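You operate a simulated robot arm through the tools that you are given. There is no shell and no other tool.

Carry out the task below with a simulated robot arm. There is one attempt and no reset: what you move stays moved.

TASK
Put things in order on the top of the wooden bench. At the end: the black basin plug stands where the beige bench brush stood; the yellow-capped core stands where the green shaker stood; the yellow gauge-head chill is on the silver small steel plate; the green shaker stands where the yellow gauge-head chill stood; the beige bench brush stands where the yellow-capped core stood; whatever was shut is shut again. Leave all else as you found it, and nothing knocked over.
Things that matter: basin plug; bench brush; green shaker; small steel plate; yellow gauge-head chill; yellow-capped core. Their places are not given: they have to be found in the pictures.

Only the result counts: the job must be done as asked and must still hold three seconds after the hand-in. Knocking over, shifting, dropping, spilling or breaking anything else fails it.

THE ROBOT
A 7-joint arm with a two-finger parallel gripper, fixed in place. Base frame: the origin is on the floor under the middle of its stand, x ahead of it, y to its left, z up; the work surface is at about z = 0.94. Lengths are in m, angles in degrees, forces in N, time in s.
With the tool pointing down near the work surface it reaches from about 0.22 to 0.68 m from the base axis. Its first joint turns from -66.0 to 66.0 degrees. Payload 2.4 kg.
The TCP is the grasp point between the finger pads, 0.03 m short of the fingertips. In the tool frame z runs along the fingers and y along their closing line. The gripper opens to 0.094 m. The fingers are 0.028 m wide and 0.01 m thick; the gripper's body (0.05 by 0.096 m) begins 0.055 m behind the TCP.
Orientation is that of the tool frame in the base frame, as [roll, pitch, yaw] about the fixed x, y, z axes, in that order (R = Rz(yaw) Ry(pitch) Rx(roll)). With the fingers straight down and closing along the base's y, the tool's x points along the base's -x, its y along +y and its z along -z.

THE INTERFACE
- The arm moves only by the tool nudge_tool. Its arguments are lists of equal length, an entry for each row: "translation": the shift along the base's x, y, z in mm, a list of three; "dr": the turn, a rotation vector about the base's x, y, z in degrees, a list of three; "fingers": the finger opening in mm, from 0 to 94. In form: {"translation": [[tx, ty, tz], ...], "dr": [[rx, ry, rz], ...], "fingers": [fingers, ...]}. A call has 1 to 20 rows; each row shifts and turns the commanded pose from where the row before left it. A row lasts 0.2 s, in which the tool goes at most 0.05 m and 8.6 degrees; a call with a longer step from one row to the next is refused whole, and so is a gripper value outside its range. Where a pose cannot be reached the arm comes as near as it can. A force on the tool above 40 N (or 10 N above the force at the start of the call, whichever is more), or a blocked arm, ends the call early, and 0.2 s more pass. Each finger travels about 0.153 m/s and halts on what it meets, pressing with about 38 N; the grip force reading is that of the motor and also rises with nothing between the fingers. The clock runs only during rows and for 0.2 s after the last one: add rows that do not move to give the fingers time. It gives the time, the measured TCP pose, the force on the tool (base axes), the opening and the grip force at its end, in the units of the frame above (readings bear some noise), with the torque about the TCP (base axes, N m) and any sound that the robot's microphone picked up.
- Cameras (640 x 400 px; columns grow to the right, rows downward): "scene" is fixed at [0.0202, 0.4604, 1.458]; the picture's right is [-0.89, -0.46, 0.00], its down [-0.20, 0.39, -0.90] and it looks along [0.42, -0.80, -0.44] (base axes); focal length 323 px, centre (320, 200). "wrist" rides on the gripper at [0.076, 0.014, -0.103] in the tool frame; the picture's right is [-0.18, 0.98, 0.00], its down [-0.75, -0.14, -0.64] and it looks along [-0.63, -0.12, 0.77] (tool axes); focal length 243 px, centre (320, 200).
- capture(camera): a new picture of that camera. No time passes.
- locate(camera, pixels): there is no depth. For up to 12 entries [column, row, z] of the newest picture of that camera ("zoom" is the newest enlarged one), the place [x, y] in the base frame at which the ray of that pixel passes the height z, good to about 0.003 m. No time passes.
- enlarge(camera, box): a new picture of the part [left, top, right, bottom] of that camera's present view, enlarged. No time passes.
- hand_in(): hands the job in; it is judged then, once.

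Unless the task says otherwise, let go and move clear before handing in.

The tools are called after "Request:" as name(argument=value, ...) on one line, values as JSON. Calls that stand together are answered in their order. nudge_tool: Moves the arm, as the interface text tells. Its arguments: {"type":"object","properties":{"translation":{"type":"array","items":{"type":"array","items":{"type":"number"}}},"dr":{"type":"array","items":{"type":"array","items":{"type":"number"}}},"fingers":{"type":"array","items":{"type":"number"}}},"required":["translation","dr","fingers"]} The other tools are called the same way: capture (camera) takes a picture; locate (camera, pixels) gives the place at which the rays of pixels pass given heights; enlarge (camera, box) takes an enlarged picture of a part of a camera's view; hand_in () hands the job in.

At the start:

```text
clock: 0.0
tcp_pos: [0.2771, -0.3084, 1.2756]
orientation: [180.0, 0.0, -180.0]
ft_force: [-0.3, -0.9, -0.1]
wrist_torque: [0.02, 0.0, 0.0]
gripper_width: 0.0937
grasp_force: 0.0
```

scene: 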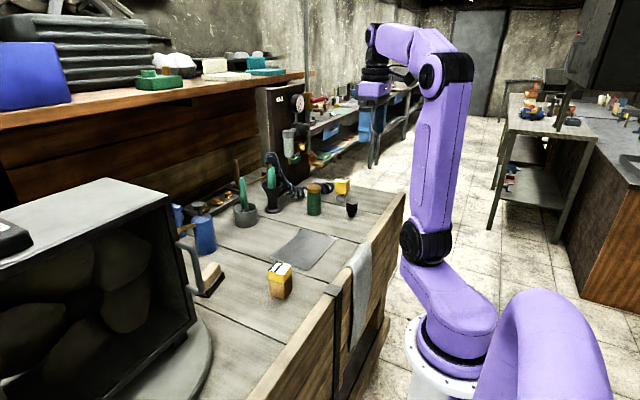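
wrist: 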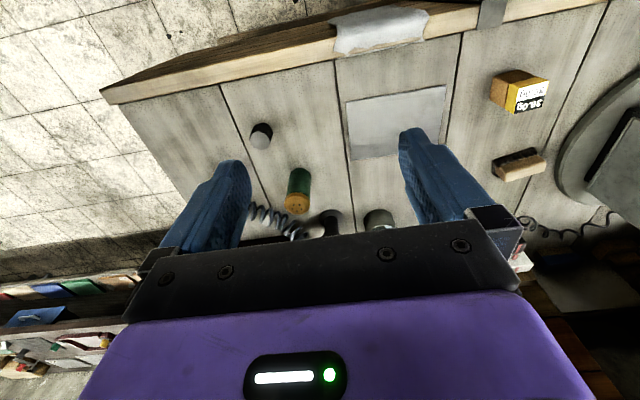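

The scene picture shows a yellow block near (280,282), a brush near (210,280), a green cylinder near (314,200), a black thing at (352,205), a yellow thing at (342,187) and a grey plate at (303,250). I'll enlarge these regions to identify them.

Request:
enlarge(camera="scene", box=[220, 140, 380, 240])

Request:
enlarge(camera="scene", box=[160, 200, 352, 320])

Request:
enlarge(camera="wrist", box=[220, 60, 620, 260])

```text
4.00 times, centred on (300, 190) of scene
```

zoom: 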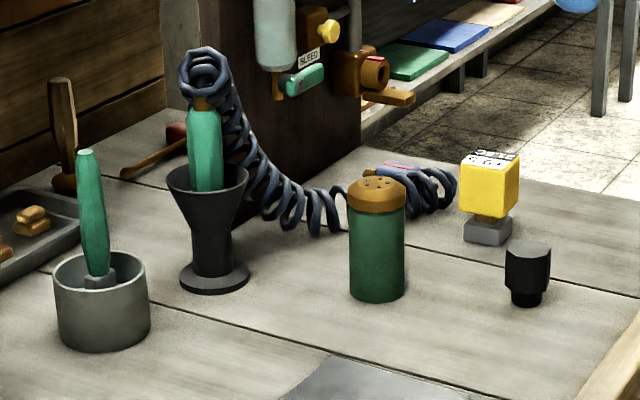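

```text
3.33 times, centred on (256, 260) of scene
```

zoom: 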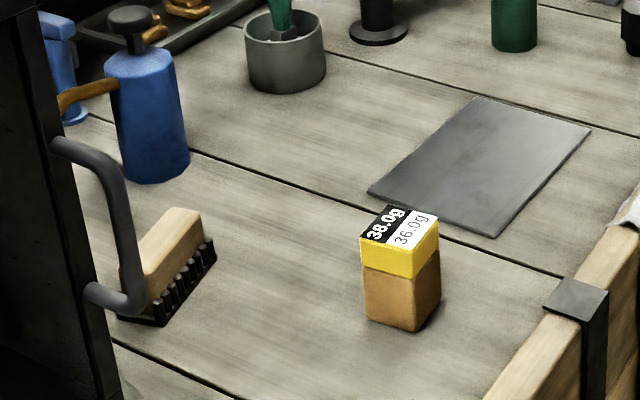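

```text
1.60 times, centred on (420, 160) of wrist
```

zoom: 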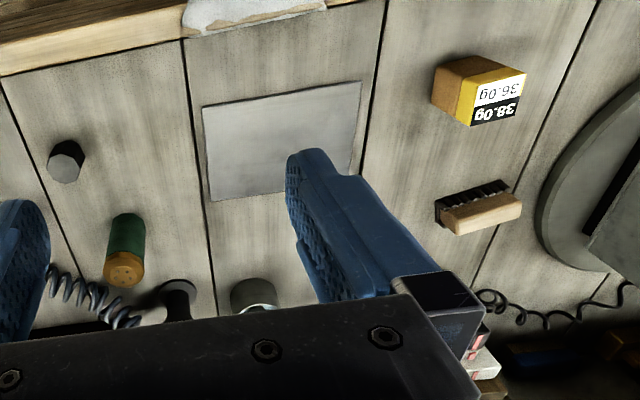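

The pieces are identified: core at (280,282), brush at (210,285), plate at (303,250), shaker at (314,200), plug at (352,207) and chill at (342,190). I'll locate their footprints on the bench.

Request:
locate(camera="scene", pixels=[[335.75, 200, 0.94], [344.5, 201.75, 0.94], [348, 199, 0.94], [307.25, 212.5, 0.94], [321.25, 212.5, 0.94], [314.25, 215.75, 0.94], [348, 215, 0.94], [355.5, 215, 0.94], [351.75, 216.75, 0.94]])

Request:
locate(camera="scene", pixels=[[269.8, 295.4, 0.94], [283.9, 299.6, 0.94], [292, 290, 0.94], [208, 298.1, 0.94], [224.5, 277.4, 0.94], [195.4, 294.5, 0.94], [270.4, 257, 0.94], [308.8, 271.1, 0.94], [337.3, 238.1, 0.94], [303.1, 229.1, 0.94]])

Request:
enlarge(camera="wrist", box=[440, 40, 600, 200])

Request:
enlarge(camera="scene", box=[160, 210, 256, 310])

```text
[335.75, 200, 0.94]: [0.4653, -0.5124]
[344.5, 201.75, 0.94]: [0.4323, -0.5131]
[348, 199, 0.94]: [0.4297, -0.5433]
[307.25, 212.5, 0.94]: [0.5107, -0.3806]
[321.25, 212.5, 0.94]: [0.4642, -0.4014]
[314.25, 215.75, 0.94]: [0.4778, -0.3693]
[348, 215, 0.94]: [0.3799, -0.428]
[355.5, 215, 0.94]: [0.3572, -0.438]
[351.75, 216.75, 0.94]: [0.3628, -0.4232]
```

```text
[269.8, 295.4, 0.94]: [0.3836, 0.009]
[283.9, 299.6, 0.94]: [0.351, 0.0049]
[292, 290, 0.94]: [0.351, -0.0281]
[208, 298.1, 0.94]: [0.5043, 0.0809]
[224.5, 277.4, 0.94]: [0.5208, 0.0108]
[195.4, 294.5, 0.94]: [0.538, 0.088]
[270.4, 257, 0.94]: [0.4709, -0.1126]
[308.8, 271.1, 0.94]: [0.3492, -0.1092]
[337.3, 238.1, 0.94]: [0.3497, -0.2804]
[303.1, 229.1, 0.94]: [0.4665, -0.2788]
```

```text
2.50 times, centred on (520, 120) of wrist
```

zoom: 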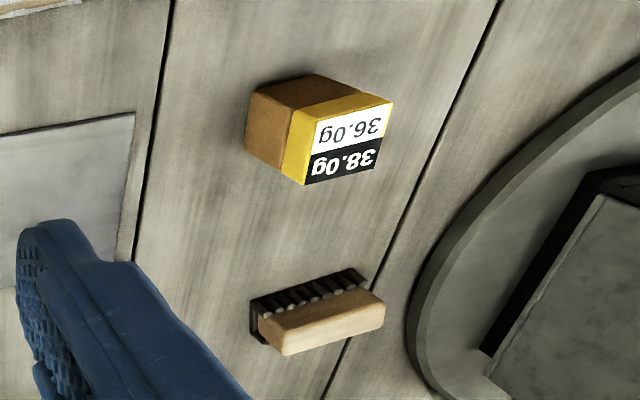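

```text
4.00 times, centred on (208, 260) of scene
```

zoom: 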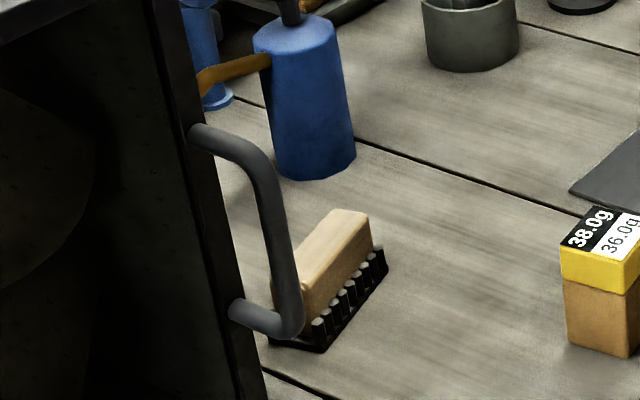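

Plate spans x 0.35–0.468, y −0.28 to −0.11; chill is near (0.447,−0.528), shaker near (0.487,−0.39), plug near (0.366,−0.435), core near (0.367,−0.01) and brush near (0.53,0.05). I'll move the wrist camera, staying high, for a closer look at the chill and hose.

Request:
nudge_tool(translation=[[3, -32, -20], [3, -32, -20], [3, -32, -20], [3, -32, -20], [3, -32, -20], [2, -30, -20], [0, 0, 0]], dr=[[0, 0, 0], [0, 0, 0], [0, 0, 0], [0, 0, 0], [0, 0, 0], [0, 0, 0], [0, 0, 0]], fingers=[94, 94, 94, 94, 94, 94, 94])

Request:
capture(camera="wrist")

Request:
capture(camera="scene")

```text
clock: 1.6
tcp_pos: [0.2947, -0.4982, 1.156]
orientation: [180.0, 0.1, -180.0]
ft_force: [-0.6, -0.1, -0.2]
wrist_torque: [0.01, -0.01, 0.0]
gripper_width: 0.094
grasp_force: 0.1
```

```text
taken
```

wrist: 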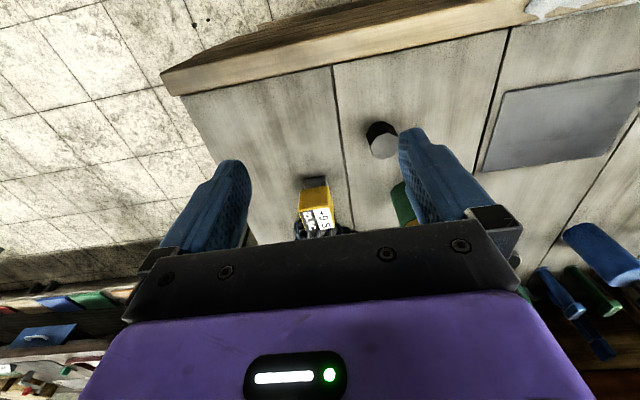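

```text
taken
```

scene: 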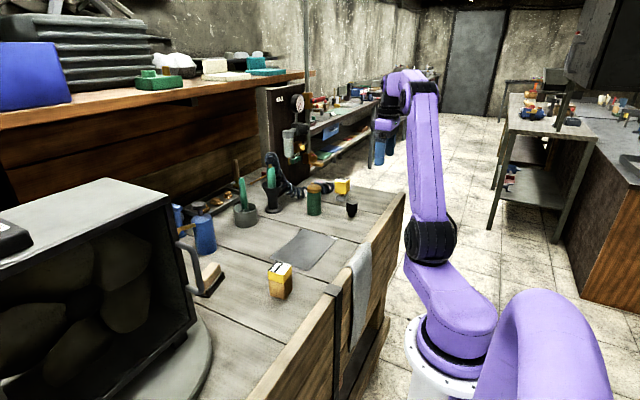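

The chill shows at (315,205) in the wrist view, just in front of the gripper body. I'll enlarge it and get better fixes on the chill and plug.

Request:
enlarge(camera="wrist", box=[260, 100, 440, 240])

Request:
enlarge(camera="scene", box=[295, 165, 375, 225])

```text
2.86 times, centred on (350, 170) of wrist
```

zoom: 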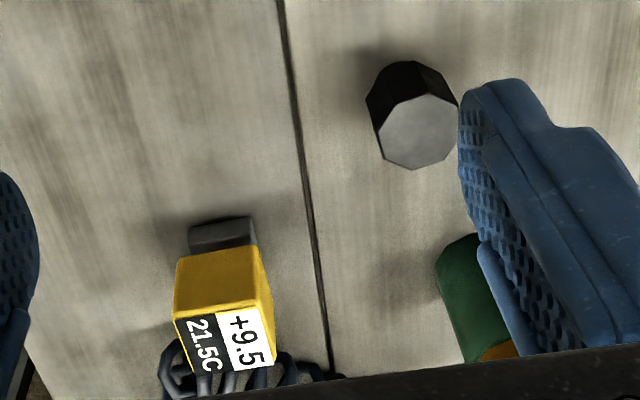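

```text
6.67 times, centred on (335, 195) of scene
```

zoom: 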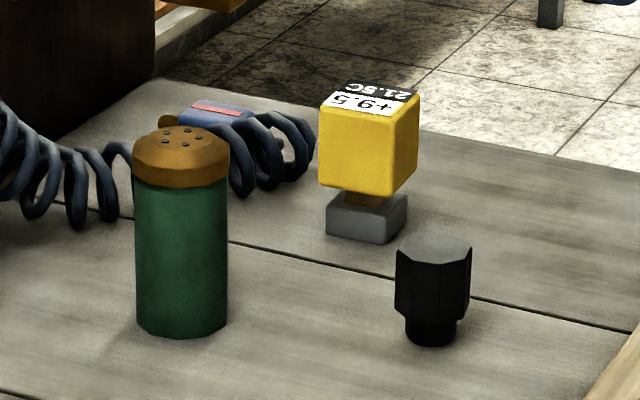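

The chill's head reads "+9.5 / 21.5C" and looks about 45 mm cubed, sitting on a stem and a 33 mm base, with the hose coil on its far side. I'll triangulate the top corners from both cameras.

Request:
locate(camera="zoom", pixels=[[397, 117, 1.01], [397, 117, 1.03], [420, 96, 1.01], [420, 96, 1.03], [319, 105, 1.01], [319, 105, 1.03], [326, 235, 0.94], [387, 244, 0.94], [405, 224, 0.94], [433, 346, 0.94]])

Request:
locate(camera="wrist", pixels=[[332.5, 206.1, 1.01], [332.5, 206.1, 1.03], [298.9, 212.7, 1.01], [298.9, 212.7, 1.03], [304.2, 180.2, 0.94], [325.5, 176.0, 0.94], [374, 140, 0.985], [398, 143, 0.985], [384, 155, 0.985]])

```text
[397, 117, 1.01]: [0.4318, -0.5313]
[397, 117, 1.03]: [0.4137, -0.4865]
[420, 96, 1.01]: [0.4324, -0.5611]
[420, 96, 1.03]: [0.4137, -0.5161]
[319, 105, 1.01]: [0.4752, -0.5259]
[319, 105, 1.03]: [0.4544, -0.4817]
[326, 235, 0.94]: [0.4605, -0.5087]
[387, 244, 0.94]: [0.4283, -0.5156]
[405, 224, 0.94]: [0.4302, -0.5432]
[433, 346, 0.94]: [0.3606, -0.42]
```

```text
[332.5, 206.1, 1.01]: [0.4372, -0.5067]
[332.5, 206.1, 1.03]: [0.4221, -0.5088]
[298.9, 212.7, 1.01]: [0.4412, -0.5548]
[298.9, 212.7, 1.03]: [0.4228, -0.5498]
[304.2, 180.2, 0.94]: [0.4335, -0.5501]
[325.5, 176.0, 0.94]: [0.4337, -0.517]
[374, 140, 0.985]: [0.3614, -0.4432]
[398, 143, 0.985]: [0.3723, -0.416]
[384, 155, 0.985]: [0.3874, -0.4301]
```

Head top is near z≈1.017, with head x 0.428–0.470 and y −0.553 to −0.508, so the chill's centre is about (0.448,−0.532), close to the reach limit. I'll move above it at a safe height and check both the reach and the coil position.

Request:
nudge_tool(translation=[[40, -9, -6], [40, -9, -6], [40, -8, -6], [33, -8, -6], [0, 0, 0], [0, 0, 0]], dr=[[0, 0, 0], [0, 0, 0], [0, 0, 0], [0, 0, 0], [0, 0, 0], [0, 0, 0]], fingers=[94, 94, 94, 94, 94, 94])

Request:
capture(camera="wrist")

Request:
enlarge(camera="scene", box=[280, 130, 400, 220])

```text
clock: 3.0
tcp_pos: [0.4153, -0.51, 1.1269]
orientation: [180.0, 0.0, -180.0]
ft_force: [0.6, 0.6, -0.4]
wrist_torque: [0.0, -0.03, 0.02]
gripper_width: 0.0939
grasp_force: 0.0
out of reach, approached as far as the arm can: row 3, 4
```

```text
taken
```

wrist: 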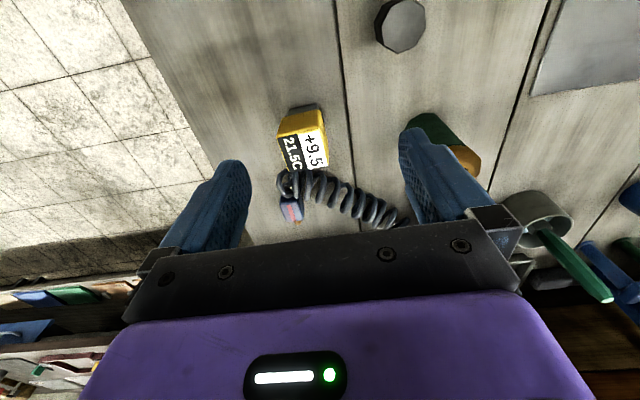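

```text
4.44 times, centred on (340, 175) of scene
```

zoom: 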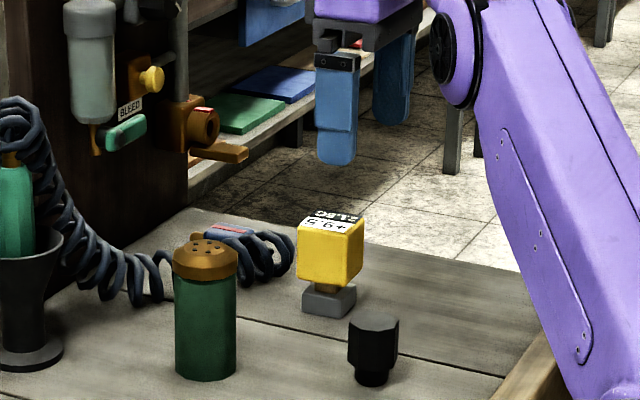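

The arm stopped at r≈0.658 at this height, so I'll need a tilt about y to reach the chill. The chill is in clear view at (303,140), so I'll enlarge it and measure.

Request:
enlarge(camera="wrist", box=[260, 90, 360, 220])

Request:
locate(camera="wrist", pixels=[[285, 176, 0.96], [300, 172, 0.96], [325, 172, 0.96], [375, 5, 0.99], [424, 10, 0.99], [400, 52, 0.99]])

```text
3.08 times, centred on (310, 155) of wrist
```

zoom: 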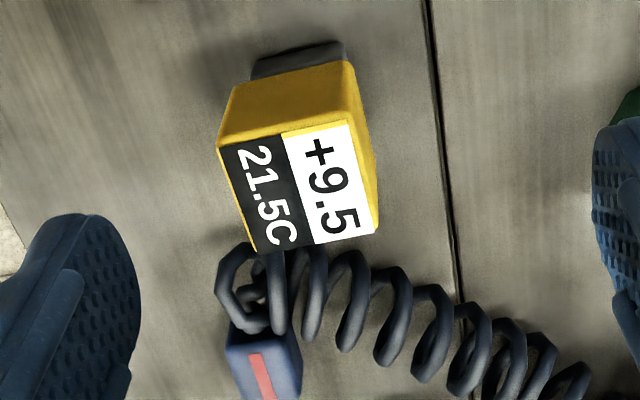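

```text
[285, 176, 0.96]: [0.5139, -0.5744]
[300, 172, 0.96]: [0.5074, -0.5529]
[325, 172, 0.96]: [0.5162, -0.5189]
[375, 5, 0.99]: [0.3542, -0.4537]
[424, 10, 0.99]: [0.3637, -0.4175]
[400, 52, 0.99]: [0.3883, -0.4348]
```

The top face corners are visible in the zoom at (218,147), (350,120), (378,228) and (258,252), and the coil starts at x≥0.507. I'll locate these corners at the head's height.

Request:
locate(camera="zoom", pixels=[[218, 147, 1.017], [350, 120, 1.017], [378, 230, 1.017], [258, 253, 1.017], [250, 66, 0.94], [342, 42, 0.94], [235, 92, 0.972], [350, 62, 0.972], [222, 250, 0.97], [285, 335, 0.95]])

```text
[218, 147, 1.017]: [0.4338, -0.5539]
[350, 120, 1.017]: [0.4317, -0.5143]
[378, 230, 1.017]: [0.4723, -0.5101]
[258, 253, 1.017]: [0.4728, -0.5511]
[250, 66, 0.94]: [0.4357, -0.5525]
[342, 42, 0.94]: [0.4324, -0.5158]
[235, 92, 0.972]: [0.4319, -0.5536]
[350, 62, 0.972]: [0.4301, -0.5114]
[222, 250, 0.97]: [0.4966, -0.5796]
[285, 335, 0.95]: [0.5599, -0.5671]
```

The head is centred near (0.452,−0.532), about 41 mm wide, with yaw around +3°. I'll tilt the fingertips outward by about 12° about y, with the fingers at 75 mm, and see where the pose ends up.

Request:
nudge_tool(translation=[[0, 0, 0], [0, 0, 0], [0, 0, 0]], dr=[[0, -6, 0], [0, -6, 0], [0, 0, 0]], fingers=[75, 75, 75])

```text
clock: 3.8
tcp_pos: [0.4148, -0.5091, 1.1252]
orientation: [-179.9, 12.1, -180.0]
ft_force: [-0.9, -0.1, 0.4]
wrist_torque: [0.02, -0.01, -0.01]
gripper_width: 0.0751
grasp_force: 0.0
```

The tilt took and the TCP held at (0.415,−0.509,1.125). Next I'll move over the chill at z≈1.085, where the fingertips stay above the 1.017 head top.

Request:
nudge_tool(translation=[[0, 0, -20], [12, -8, -10], [12, -8, -5], [12, -7, -5], [0, 0, 0]], dr=[[0, 0, 0], [0, 0, 0], [0, 0, 0], [0, 0, 0], [0, 0, 0]], fingers=[75, 75, 75, 75, 75])

Request:
capture(camera="wrist")

Request:
enlarge(camera="scene", box=[280, 130, 400, 220])

```text
clock: 5.0
tcp_pos: [0.4503, -0.5315, 1.0863]
orientation: [-179.9, 12.0, 180.0]
ft_force: [-0.3, -0.5, 0.6]
wrist_torque: [0.01, -0.01, 0.03]
gripper_width: 0.0749
grasp_force: 0.0
```

```text
taken
```

wrist: 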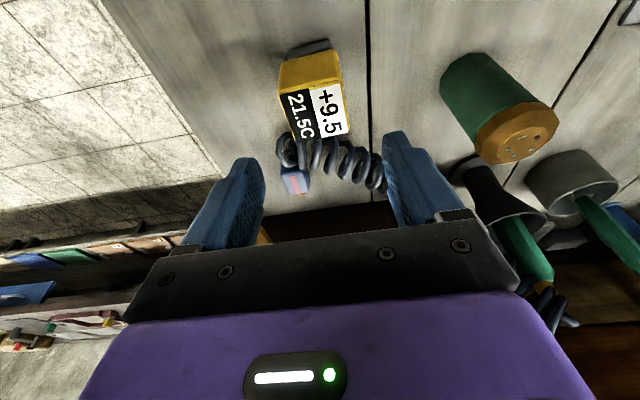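

```text
4.44 times, centred on (340, 175) of scene
```

zoom: 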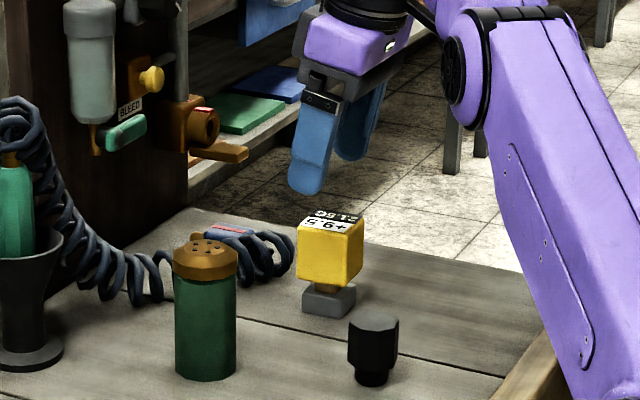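

The arm reached (0.450,−0.532,1.086) with the tilt, and the fingers are either side of the head at (312,90). I'll descend about 90 mm straight down in small steps.

Request:
nudge_tool(translation=[[1, 0, -20], [0, 0, -20], [0, 0, -20], [0, 0, -16], [0, 0, -14], [0, 0, 0]], dr=[[0, 0, 0], [0, 0, 0], [0, 0, 0], [0, 0, 0], [0, 0, 0], [0, 0, 0]], fingers=[75, 75, 75, 75, 75, 75])

Request:
capture(camera="wrist")

Request:
enlarge(camera="scene", box=[280, 130, 400, 220])

```text
clock: 6.4
tcp_pos: [0.4512, -0.5323, 0.9955]
orientation: [-180.0, 12.0, -180.0]
ft_force: [0.3, 0.0, 0.3]
wrist_torque: [0.02, -0.01, -0.02]
gripper_width: 0.0751
grasp_force: 0.1
```

```text
taken
```

wrist: 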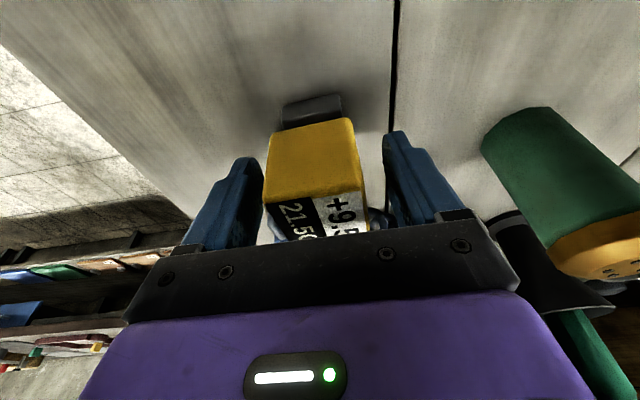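

```text
4.44 times, centred on (340, 175) of scene
```

zoom: 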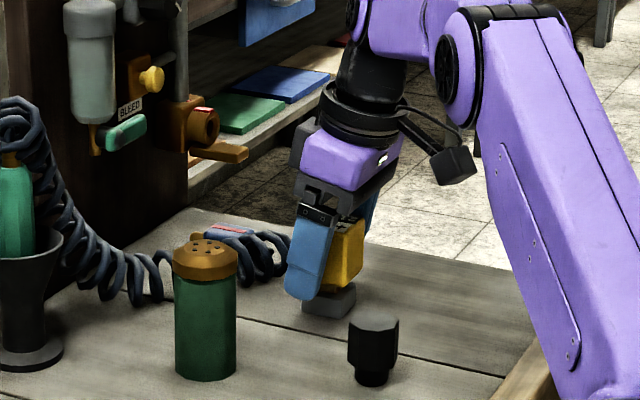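

The fingers straddle the head with clearance on both sides. I'll close gently in stages.

Request:
nudge_tool(translation=[[0, 0, 0], [0, 0, 0], [0, 0, 0], [0, 0, 0], [0, 0, 0]], dr=[[0, 0, 0], [0, 0, 0], [0, 0, 0], [0, 0, 0], [0, 0, 0]], fingers=[60, 50, 44, 36, 30])

```text
clock: 7.6
tcp_pos: [0.4511, -0.5314, 0.996]
orientation: [180.0, 12.1, -180.0]
ft_force: [0.1, 2.1, 0.1]
wrist_torque: [-0.02, 0.02, -0.06]
gripper_width: 0.0482
grasp_force: 38.6
```

It gripped at 48 mm with 38 N. I'll lift straight up a little, then check.

Request:
nudge_tool(translation=[[0, 0, 8], [0, 0, 16], [0, 0, 20], [0, 0, 20], [0, 0, 0]], dr=[[0, 0, 0], [0, 0, 0], [0, 0, 0], [0, 0, 0], [0, 0, 0]], fingers=[30, 30, 30, 30, 30])

Request:
capture(camera="wrist")

Request:
enlarge(camera="scene", box=[280, 130, 400, 220])

```text
clock: 8.8
tcp_pos: [0.4518, -0.5318, 1.0596]
orientation: [-180.0, 11.9, 179.9]
ft_force: [0.7, 0.8, -4.7]
wrist_torque: [-0.02, -0.01, -0.02]
gripper_width: 0.0436
grasp_force: 37.7
```

```text
taken
```

wrist: 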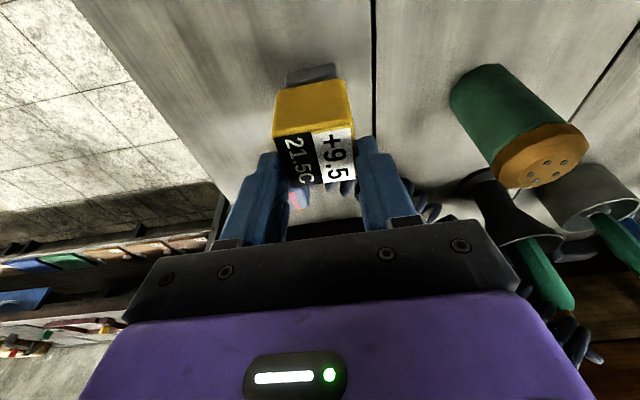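

```text
4.44 times, centred on (340, 175) of scene
```

zoom: 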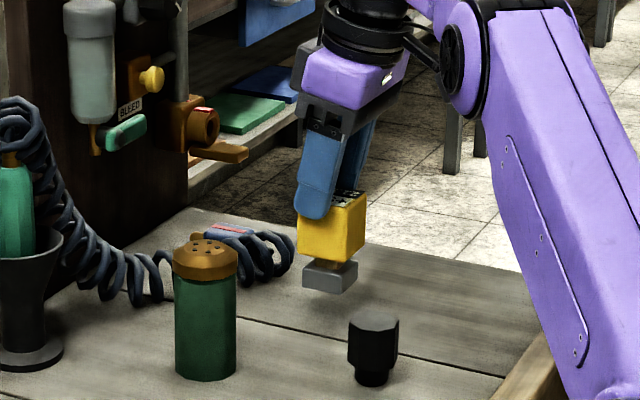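

The chill came up only about 20 mm while the tool rose 64 mm, and the opening fell from 48 to 43.6 mm, so it slipped in the grip. I'll look closer before going on.

Request:
enlarge(camera="scene", box=[315, 150, 375, 210])

Request:
enlarge(camera="wrist", box=[230, 50, 410, 240])

```text
6.67 times, centred on (345, 180) of scene
```

zoom: 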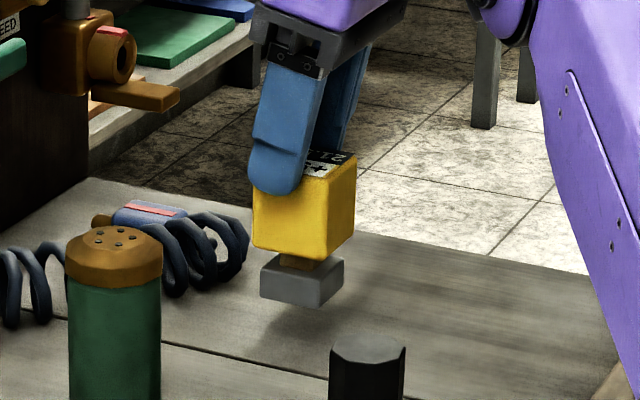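

```text
2.11 times, centred on (320, 145) of wrist
```

zoom: 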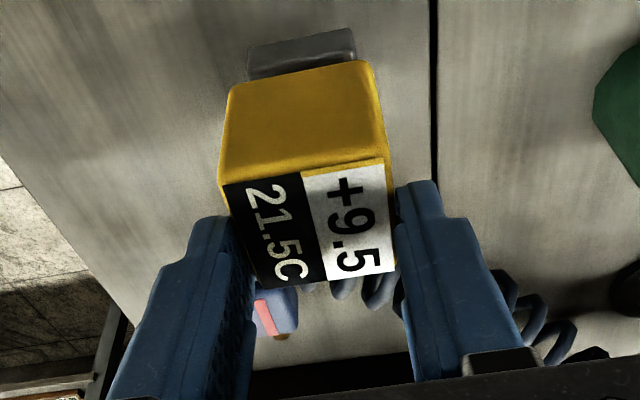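

The chill is held only by the fingertips near the top of its head, so I'll set it back down where it was and take a better grip. I'm lowering in small steps and watching the force.

Request:
nudge_tool(translation=[[0, 0, -6], [0, 0, -6], [0, 0, -5], [0, 0, 0]], dr=[[0, 0, 0], [0, 0, 0], [0, 0, 0], [0, 0, 0]], fingers=[30, 30, 30, 30])

Request:
enlarge(camera="scene", box=[315, 150, 375, 210])

```text
clock: 9.8
tcp_pos: [0.4502, -0.5328, 1.0428]
orientation: [-179.9, 12.1, 179.9]
ft_force: [0.1, -0.2, -4.0]
wrist_torque: [-0.01, -0.01, 0.03]
gripper_width: 0.0431
grasp_force: 37.9
```

```text
6.67 times, centred on (345, 180) of scene
```

zoom: 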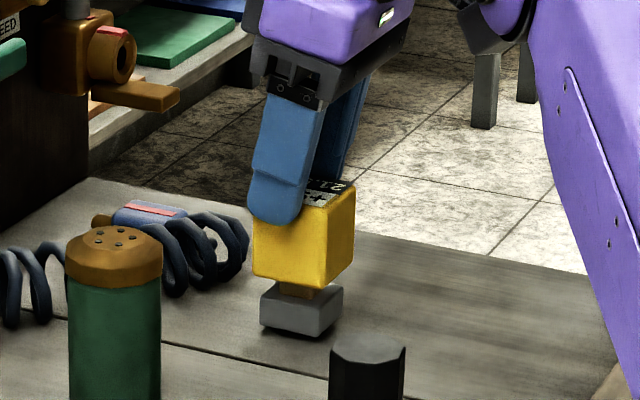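

The chill now hangs about 4 mm above the bench and hasn't slipped further. I'll lower the last few mm, open to 65, go down to mid-head and regrip.

Request:
nudge_tool(translation=[[0, 0, -2], [0, 0, -1], [0, 0, -1], [0, 0, 0]], dr=[[0, 0, 0], [0, 0, 0], [0, 0, 0], [0, 0, 0]], fingers=[30, 30, 30, 30])

Request:
enlarge(camera="scene", box=[315, 150, 375, 210])

```text
clock: 10.8
tcp_pos: [0.4515, -0.5326, 1.039]
orientation: [180.0, 12.1, -179.9]
ft_force: [0.3, -0.3, -3.5]
wrist_torque: [0.0, -0.03, -0.01]
gripper_width: 0.0436
grasp_force: 38.0
```

```text
6.67 times, centred on (345, 180) of scene
```

zoom: 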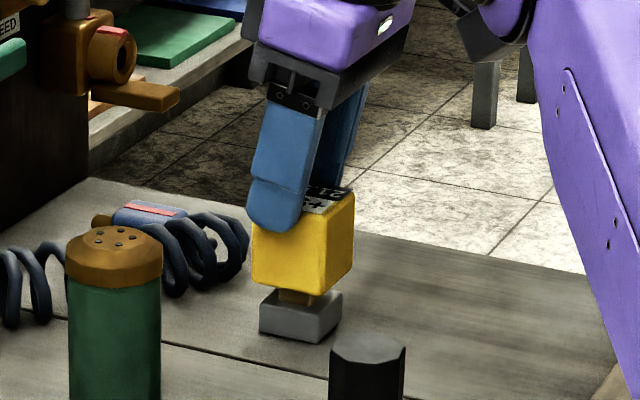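

The bottom corner is at (315,343), nearly down, and fz is still −3.5 N. I'll continue down 1–2 mm until the weight comes off.

Request:
nudge_tool(translation=[[0, 0, -1], [0, 0, -1], [0, 0, 0]], dr=[[0, 0, 0], [0, 0, 0], [0, 0, 0]], fingers=[30, 30, 30])

```text
clock: 11.6
tcp_pos: [0.4514, -0.5317, 1.0376]
orientation: [-180.0, 12.0, 179.9]
ft_force: [-0.9, 1.9, 3.9]
wrist_torque: [0.25, 0.18, -0.01]
gripper_width: 0.0436
grasp_force: 38.4
```

The weight is off (fz +3.9 N), so the chill is standing. I'll open and lower to mid-head.

Request:
nudge_tool(translation=[[0, 0, 0], [0, 0, 0], [0, 0, -10], [0, 0, -16], [0, 0, -16], [0, 0, 0]], dr=[[0, 0, 0], [0, 0, 0], [0, 0, 0], [0, 0, 0], [0, 0, 0], [0, 0, 0]], fingers=[55, 70, 70, 70, 70, 70])

Request:
capture(camera="wrist")

Request:
enlarge(camera="scene", box=[315, 150, 375, 210])

```text
clock: 13.0
tcp_pos: [0.4513, -0.5323, 0.9949]
orientation: [-179.8, 12.0, 180.0]
ft_force: [0.5, -0.5, 0.4]
wrist_torque: [0.01, 0.0, -0.01]
gripper_width: 0.0701
grasp_force: 0.1
```

```text
taken
```

wrist: 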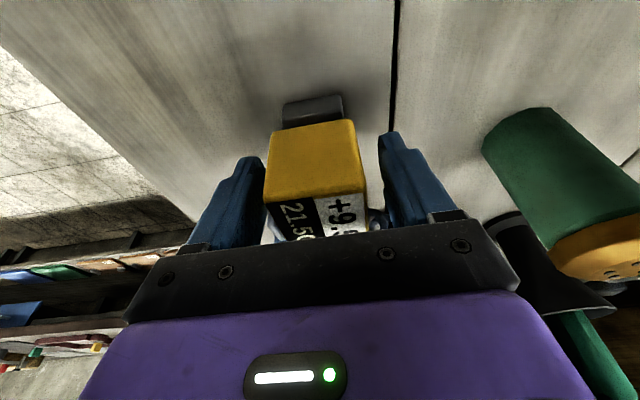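

```text
6.67 times, centred on (345, 180) of scene
```

zoom: 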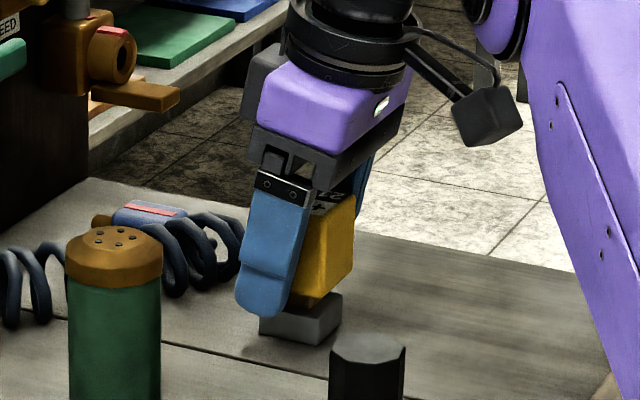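

The chill stands upright between the open fingers. I'll close with more dwell and read the width.

Request:
nudge_tool(translation=[[0, 0, 0], [0, 0, 0], [0, 0, 0], [0, 0, 0], [0, 0, 0], [0, 0, 0]], dr=[[0, 0, 0], [0, 0, 0], [0, 0, 0], [0, 0, 0], [0, 0, 0], [0, 0, 0]], fingers=[55, 47, 40, 30, 20, 20])

Request:
capture(camera="wrist")

Request:
enlarge(camera="scene", box=[315, 150, 375, 210])

```text
clock: 14.4
tcp_pos: [0.4524, -0.5316, 0.9959]
orientation: [-180.0, 12.0, 180.0]
ft_force: [-0.9, 1.4, 0.2]
wrist_torque: [0.03, -0.02, -0.03]
gripper_width: 0.048
grasp_force: 38.1
```

```text
taken
```

wrist: 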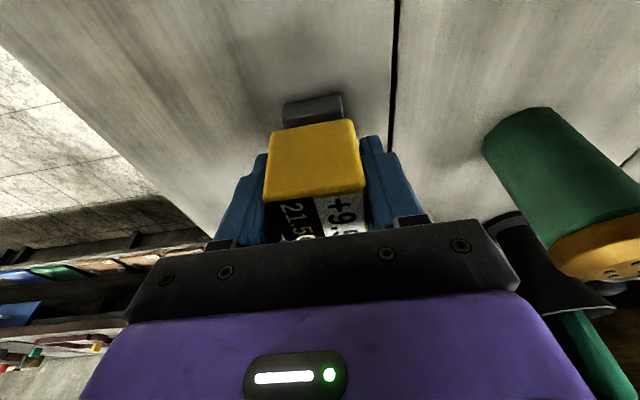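

```text
6.67 times, centred on (345, 180) of scene
```

zoom: 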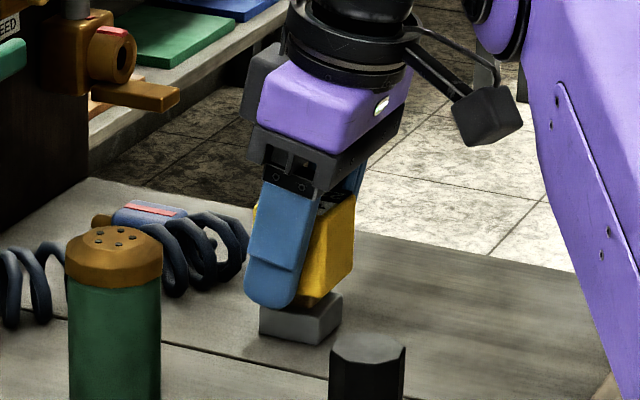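

The width is 48 mm again, versus 43.6 mm when the head was held only by the tips, so the upper part of the fingers is probably bearing on the head's top edge. I'll open, raise 12 mm and close again to compare widths.

Request:
nudge_tool(translation=[[0, 0, 0], [0, 0, 0], [0, 0, 12], [0, 0, 0], [0, 0, 0], [0, 0, 0], [0, 0, 0], [0, 0, 0]], dr=[[0, 0, 0], [0, 0, 0], [0, 0, 0], [0, 0, 0], [0, 0, 0], [0, 0, 0], [0, 0, 0], [0, 0, 0]], fingers=[60, 65, 65, 60, 50, 42, 30, 30])

```text
clock: 16.2
tcp_pos: [0.451, -0.532, 1.0071]
orientation: [180.0, 12.0, -180.0]
ft_force: [0.4, -0.4, 1.0]
wrist_torque: [0.0, 0.07, 0.02]
gripper_width: 0.0483
grasp_force: 38.0
```

It is still 48.3 mm at z=1.007. I'll try 10 mm higher.

Request:
nudge_tool(translation=[[0, 0, 0], [0, 0, 0], [0, 0, 10], [0, 0, 0], [0, 0, 0], [0, 0, 0], [0, 0, 0], [0, 0, 0]], dr=[[0, 0, 0], [0, 0, 0], [0, 0, 0], [0, 0, 0], [0, 0, 0], [0, 0, 0], [0, 0, 0], [0, 0, 0]], fingers=[60, 65, 65, 60, 50, 42, 30, 30])

Request:
capture(camera="wrist")

Request:
enlarge(camera="wrist", box=[200, 80, 420, 260])

```text
clock: 18.0
tcp_pos: [0.4522, -0.5327, 1.0175]
orientation: [180.0, 12.1, -179.9]
ft_force: [0.3, 0.0, 2.3]
wrist_torque: [0.06, 0.06, 0.04]
gripper_width: 0.048
grasp_force: 38.0
```

```text
taken
```

wrist: 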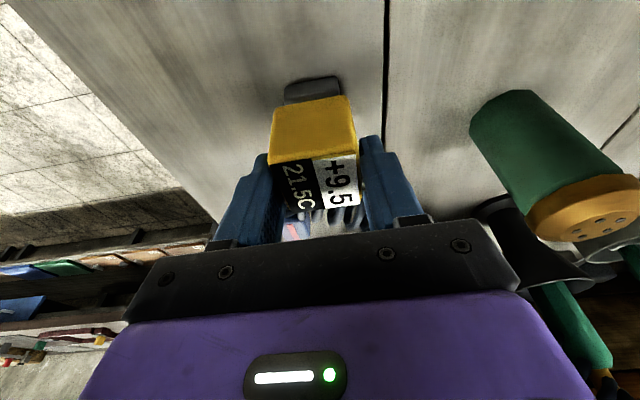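

```text
2.22 times, centred on (310, 170) of wrist
```

zoom: 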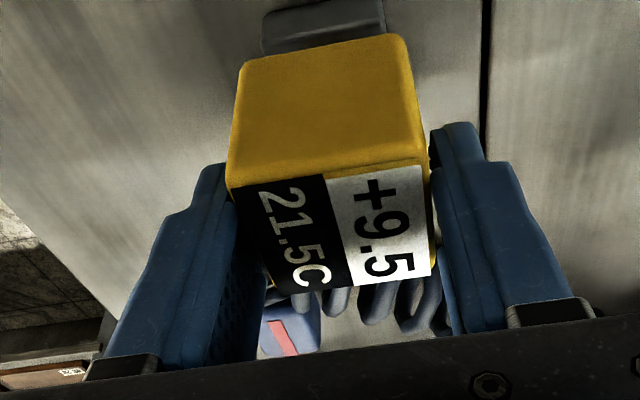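

The width is again 48.0 mm, which suggests the head really is about 48 mm wide with rounded edges. I'll check its width and the contact using the current zoom and the scene view.

Request:
locate(camera="zoom", pixels=[[226, 190, 1.015], [430, 163, 1.015], [438, 270, 1.015], [270, 290, 1.015], [238, 68, 0.972], [408, 38, 0.972], [262, 40, 0.94], [385, 8, 0.94]])

Request:
enlarge(camera="scene", box=[325, 160, 365, 205])

```text
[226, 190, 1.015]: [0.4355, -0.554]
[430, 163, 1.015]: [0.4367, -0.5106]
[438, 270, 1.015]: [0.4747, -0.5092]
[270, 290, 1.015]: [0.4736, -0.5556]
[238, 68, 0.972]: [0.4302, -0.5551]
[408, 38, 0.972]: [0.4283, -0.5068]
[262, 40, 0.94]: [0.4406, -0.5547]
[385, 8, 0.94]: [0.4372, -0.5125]
```

```text
8.89 times, centred on (345, 182) of scene
```

zoom: 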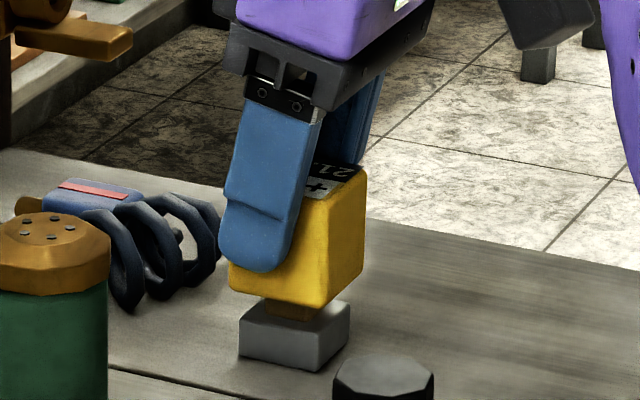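

The head measures about 48 mm at its base and about 44 mm at the top, so it narrows upward. I'll lift just 4 mm in small steps and watch the force and width.

Request:
nudge_tool(translation=[[0, 0, 1], [0, 0, 1], [0, 0, 1], [0, 0, 1], [0, 0, 0]], dr=[[0, 0, 0], [0, 0, 0], [0, 0, 0], [0, 0, 0], [0, 0, 0]], fingers=[30, 30, 30, 30, 30])

Request:
enlarge(camera="scene", box=[325, 160, 365, 205])

```text
clock: 19.2
tcp_pos: [0.4524, -0.5323, 1.0211]
orientation: [-180.0, 12.0, 180.0]
ft_force: [-0.7, 0.5, -4.5]
wrist_torque: [-0.01, 0.03, -0.01]
gripper_width: 0.0483
grasp_force: 38.1
```

```text
8.89 times, centred on (345, 182) of scene
```

zoom: 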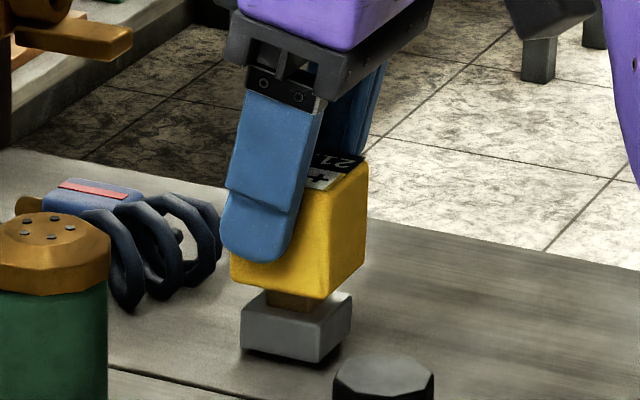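

At 4 mm it lifted cleanly with no slip (fz −4.5 N, width 48.3), so the earlier slip came from lifting too fast. I'll keep lifting slowly at 3 mm per row.

Request:
nudge_tool(translation=[[0, 0, 2], [0, 0, 2], [0, 0, 3], [0, 0, 3], [0, 0, 3], [0, 0, 3], [0, 0, 2], [0, 0, 0]], dr=[[0, 0, 0], [0, 0, 0], [0, 0, 0], [0, 0, 0], [0, 0, 0], [0, 0, 0], [0, 0, 0], [0, 0, 0]], fingers=[30, 30, 30, 30, 30, 30, 30, 30])

Request:
enlarge(camera="scene", box=[325, 160, 365, 205])

```text
clock: 21.0
tcp_pos: [0.4526, -0.5317, 1.0384]
orientation: [180.0, 12.1, 180.0]
ft_force: [-0.1, 0.0, -4.2]
wrist_torque: [0.01, -0.05, -0.02]
gripper_width: 0.048
grasp_force: 38.0
```

```text
8.89 times, centred on (345, 182) of scene
```

zoom: 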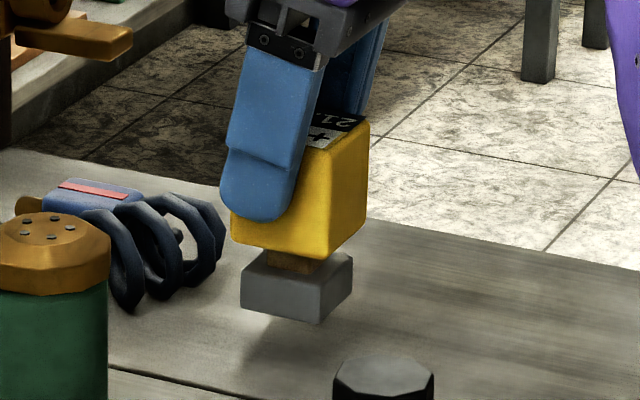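

It is holding firmly (width 48.0). I'll continue lifting slowly to z≈1.085.

Request:
nudge_tool(translation=[[0, 0, 3], [0, 0, 4], [0, 0, 4], [0, 0, 5], [0, 0, 5], [0, 0, 5], [0, 0, 5], [0, 0, 5], [0, 0, 5], [0, 0, 4], [0, 0, 2], [0, 0, 0]], dr=[[0, 0, 0], [0, 0, 0], [0, 0, 0], [0, 0, 0], [0, 0, 0], [0, 0, 0], [0, 0, 0], [0, 0, 0], [0, 0, 0], [0, 0, 0], [0, 0, 0], [0, 0, 0]], fingers=[30, 30, 30, 30, 30, 30, 30, 30, 30, 30, 30, 30])

Request:
enlarge(camera="scene", box=[295, 140, 375, 210])

```text
clock: 23.6
tcp_pos: [0.4508, -0.5318, 1.0858]
orientation: [-180.0, 12.0, 180.0]
ft_force: [-0.1, 0.4, -4.4]
wrist_torque: [0.0, -0.05, 0.02]
gripper_width: 0.0482
grasp_force: 38.3
```

```text
5.71 times, centred on (335, 175) of scene
```

zoom: 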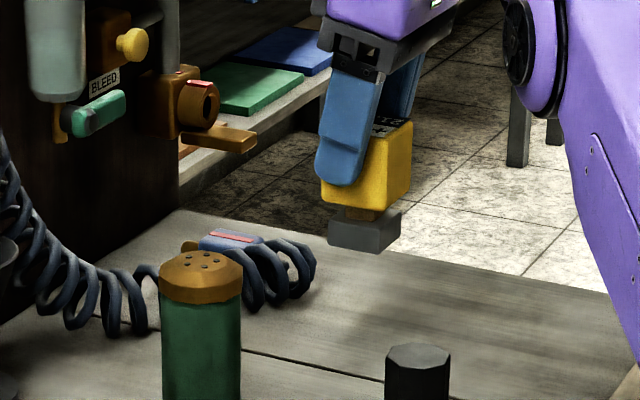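

It is stable. The chill's bottom is at about 1.008, clearing the plug, so I'll retreat to x≈0.405 and then carry it slowly toward the plate.

Request:
nudge_tool(translation=[[-4, 0, 2], [-9, 0, 3], [-12, 0, 3], [-12, 0, 3], [-7, 0, 2], [-1, 5, 0], [0, 10, 0], [0, 15, 0], [0, 20, 0], [0, 20, 0], [0, 20, 0], [0, 20, 0], [0, 20, 0], [0, 20, 0], [0, 20, 0], [0, 20, 0], [0, 20, 0], [0, 15, 0], [0, 10, 0], [0, 5, 0]], dr=[[0, 0, 0], [0, 0, 0], [0, 0, 0], [0, 0, 0], [0, 0, 0], [0, 0, 0], [0, 0, 0], [0, 0, 0], [0, 0, 0], [0, 0, 0], [0, 0, 0], [0, 0, 0], [0, 0, 0], [0, 0, 0], [0, 0, 0], [0, 0, 0], [0, 0, 0], [0, 0, 0], [0, 0, 0], [0, 0, 0]], fingers=[30, 30, 30, 30, 30, 30, 30, 30, 30, 30, 30, 30, 30, 30, 30, 30, 30, 30, 30, 30])

Request:
capture(camera="scene")

Request:
capture(camera="wrist")

```text
clock: 27.8
tcp_pos: [0.4065, -0.2908, 1.0988]
orientation: [-180.0, 12.0, 179.9]
ft_force: [0.6, 0.1, -3.3]
wrist_torque: [-0.03, -0.01, 0.0]
gripper_width: 0.0485
grasp_force: 38.4
```

```text
taken
```

scene: 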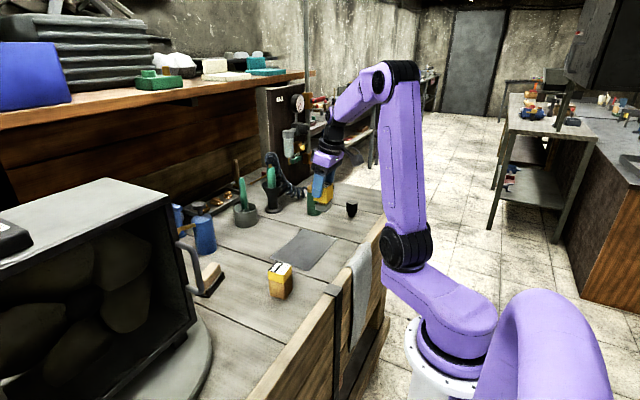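

```text
taken
```

wrist: 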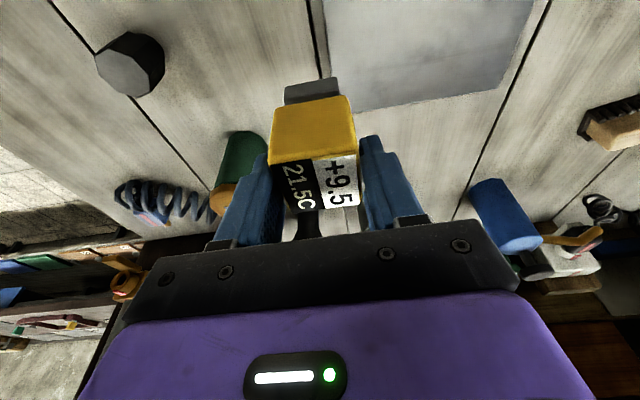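

The grip is stable and the plate lies ahead at (430,50) in the wrist view. I'll carry on 96 mm in y to the plate centre (0.409,−0.195).

Request:
nudge_tool(translation=[[1, 6, 0], [1, 12, 0], [0, 18, 0], [0, 20, 0], [0, 18, 0], [0, 13, 0], [0, 7, 0], [0, 2, 0], [0, 0, 0]], dr=[[0, 0, 0], [0, 0, 0], [0, 0, 0], [0, 0, 0], [0, 0, 0], [0, 0, 0], [0, 0, 0], [0, 0, 0], [0, 0, 0]], fingers=[30, 30, 30, 30, 30, 30, 30, 30, 30])

Request:
capture(camera="wrist")

Request:
enlarge(camera="scene", box=[250, 160, 370, 290])

```text
clock: 29.8
tcp_pos: [0.409, -0.197, 1.0984]
orientation: [180.0, 12.0, 180.0]
ft_force: [-0.2, 0.8, -3.8]
wrist_torque: [-0.01, 0.01, 0.0]
gripper_width: 0.0483
grasp_force: 37.7
```

```text
taken
```

wrist: 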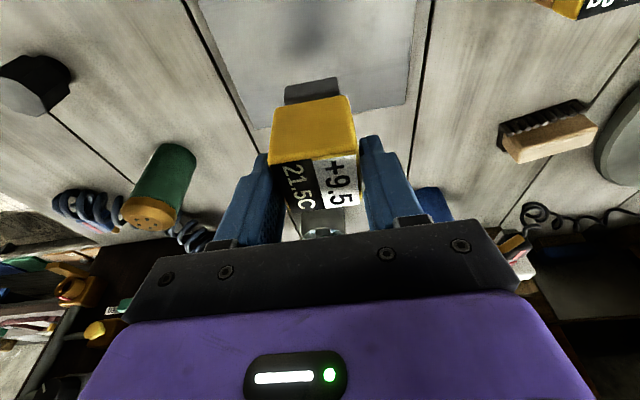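

```text
3.08 times, centred on (310, 225) of scene
```

zoom: 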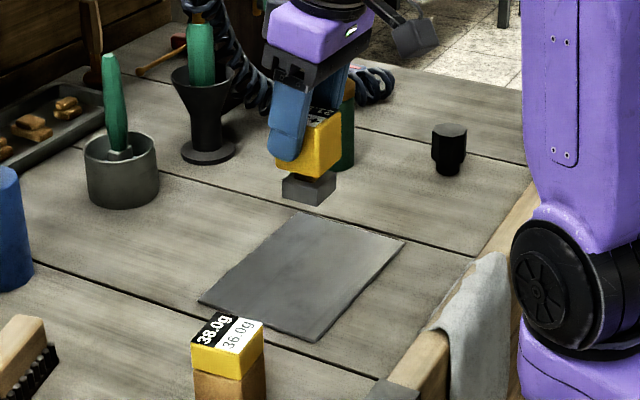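

The chill is above the plate. I'll check the plate's far corners at (258,130) and (410,104) from the wrist view before lowering.

Request:
locate(camera="wrist", pixels=[[258, 130, 0.942], [409, 104, 0.942], [197, 2, 0.942], [416, 2, 0.942]])

```text
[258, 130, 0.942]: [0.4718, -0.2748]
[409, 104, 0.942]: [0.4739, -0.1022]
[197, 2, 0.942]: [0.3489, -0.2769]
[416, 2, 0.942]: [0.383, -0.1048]
```

The plate centre is about (0.411,−0.190). I'll shift 5 mm in y and lower to about 6 mm above the expected contact.

Request:
nudge_tool(translation=[[0, 3, -4], [0, 2, -8], [0, 0, -10], [0, 0, -10], [0, 0, -10], [0, 0, -10], [0, 0, -8], [0, 0, -6], [0, 0, -4], [0, 0, 0]], dr=[[0, 0, 0], [0, 0, 0], [0, 0, 0], [0, 0, 0], [0, 0, 0], [0, 0, 0], [0, 0, 0], [0, 0, 0], [0, 0, 0], [0, 0, 0]], fingers=[30, 30, 30, 30, 30, 30, 30, 30, 30, 30])

Request:
enlarge(camera="scene", box=[260, 170, 360, 270])

```text
clock: 32.0
tcp_pos: [0.4083, -0.1918, 1.0277]
orientation: [179.9, 12.0, 179.9]
ft_force: [0.5, -1.3, -4.9]
wrist_torque: [0.03, 0.0, -0.01]
gripper_width: 0.0484
grasp_force: 38.3
```

```text
4.00 times, centred on (310, 220) of scene
```

zoom: 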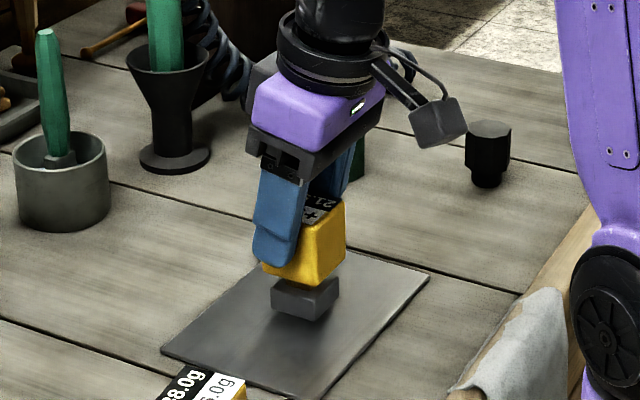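

The chill is a few mm above the plate. I'll lower in 1 mm steps until the weight comes off.

Request:
nudge_tool(translation=[[0, 0, -1.5], [0, 0, -1.5], [0, 0, -1], [0, 0, -1], [0, 0, 0]], dr=[[0, 0, 0], [0, 0, 0], [0, 0, 0], [0, 0, 0], [0, 0, 0]], fingers=[30, 30, 30, 30, 30])

```text
clock: 33.2
tcp_pos: [0.4085, -0.1903, 1.0253]
orientation: [-180.0, 12.0, -180.0]
ft_force: [0.3, -0.1, -4.4]
wrist_torque: [0.03, -0.04, -0.02]
gripper_width: 0.0481
grasp_force: 38.4
```

It is still carrying the full weight, so I'll continue down in 1 mm steps.

Request:
nudge_tool(translation=[[0, 0, -1], [0, 0, -1], [0, 0, 0]], dr=[[0, 0, 0], [0, 0, 0], [0, 0, 0]], fingers=[30, 30, 30])

Request:
enlarge(camera="scene", box=[285, 190, 345, 250])

```text
clock: 34.0
tcp_pos: [0.409, -0.1909, 1.0219]
orientation: [-180.0, 11.9, 179.9]
ft_force: [-0.2, -0.2, -4.2]
wrist_torque: [0.01, -0.02, 0.01]
gripper_width: 0.0482
grasp_force: 38.1
```

```text
6.67 times, centred on (315, 220) of scene
```

zoom: 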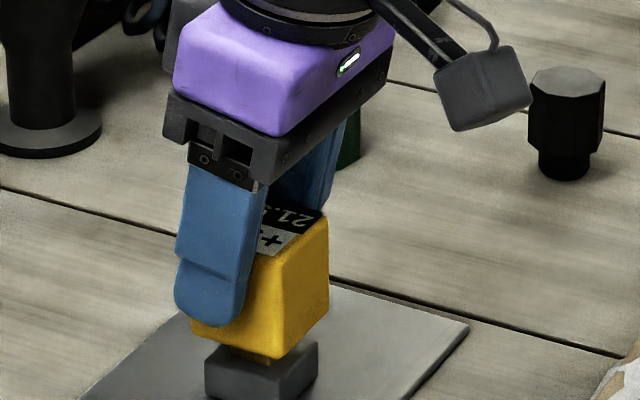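

Request:
nudge_tool(translation=[[0, 0, -1], [0, 0, -1], [0, 0, 0]], dr=[[0, 0, 0], [0, 0, 0], [0, 0, 0]], fingers=[30, 30, 30])

Request:
enlarge(camera="scene", box=[285, 210, 345, 270])

```text
clock: 34.8
tcp_pos: [0.4092, -0.1915, 1.0217]
orientation: [-179.9, 12.1, -179.9]
ft_force: [-9.1, 3.8, 27.1]
wrist_torque: [0.14, 0.64, -0.05]
gripper_width: 0.0482
grasp_force: 37.8
```

```text
6.67 times, centred on (315, 240) of scene
```

zoom: 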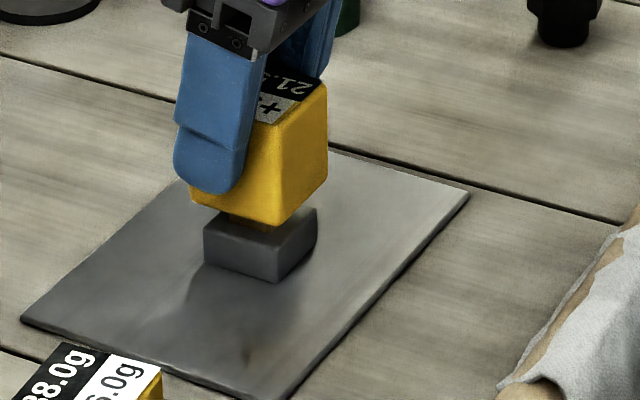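

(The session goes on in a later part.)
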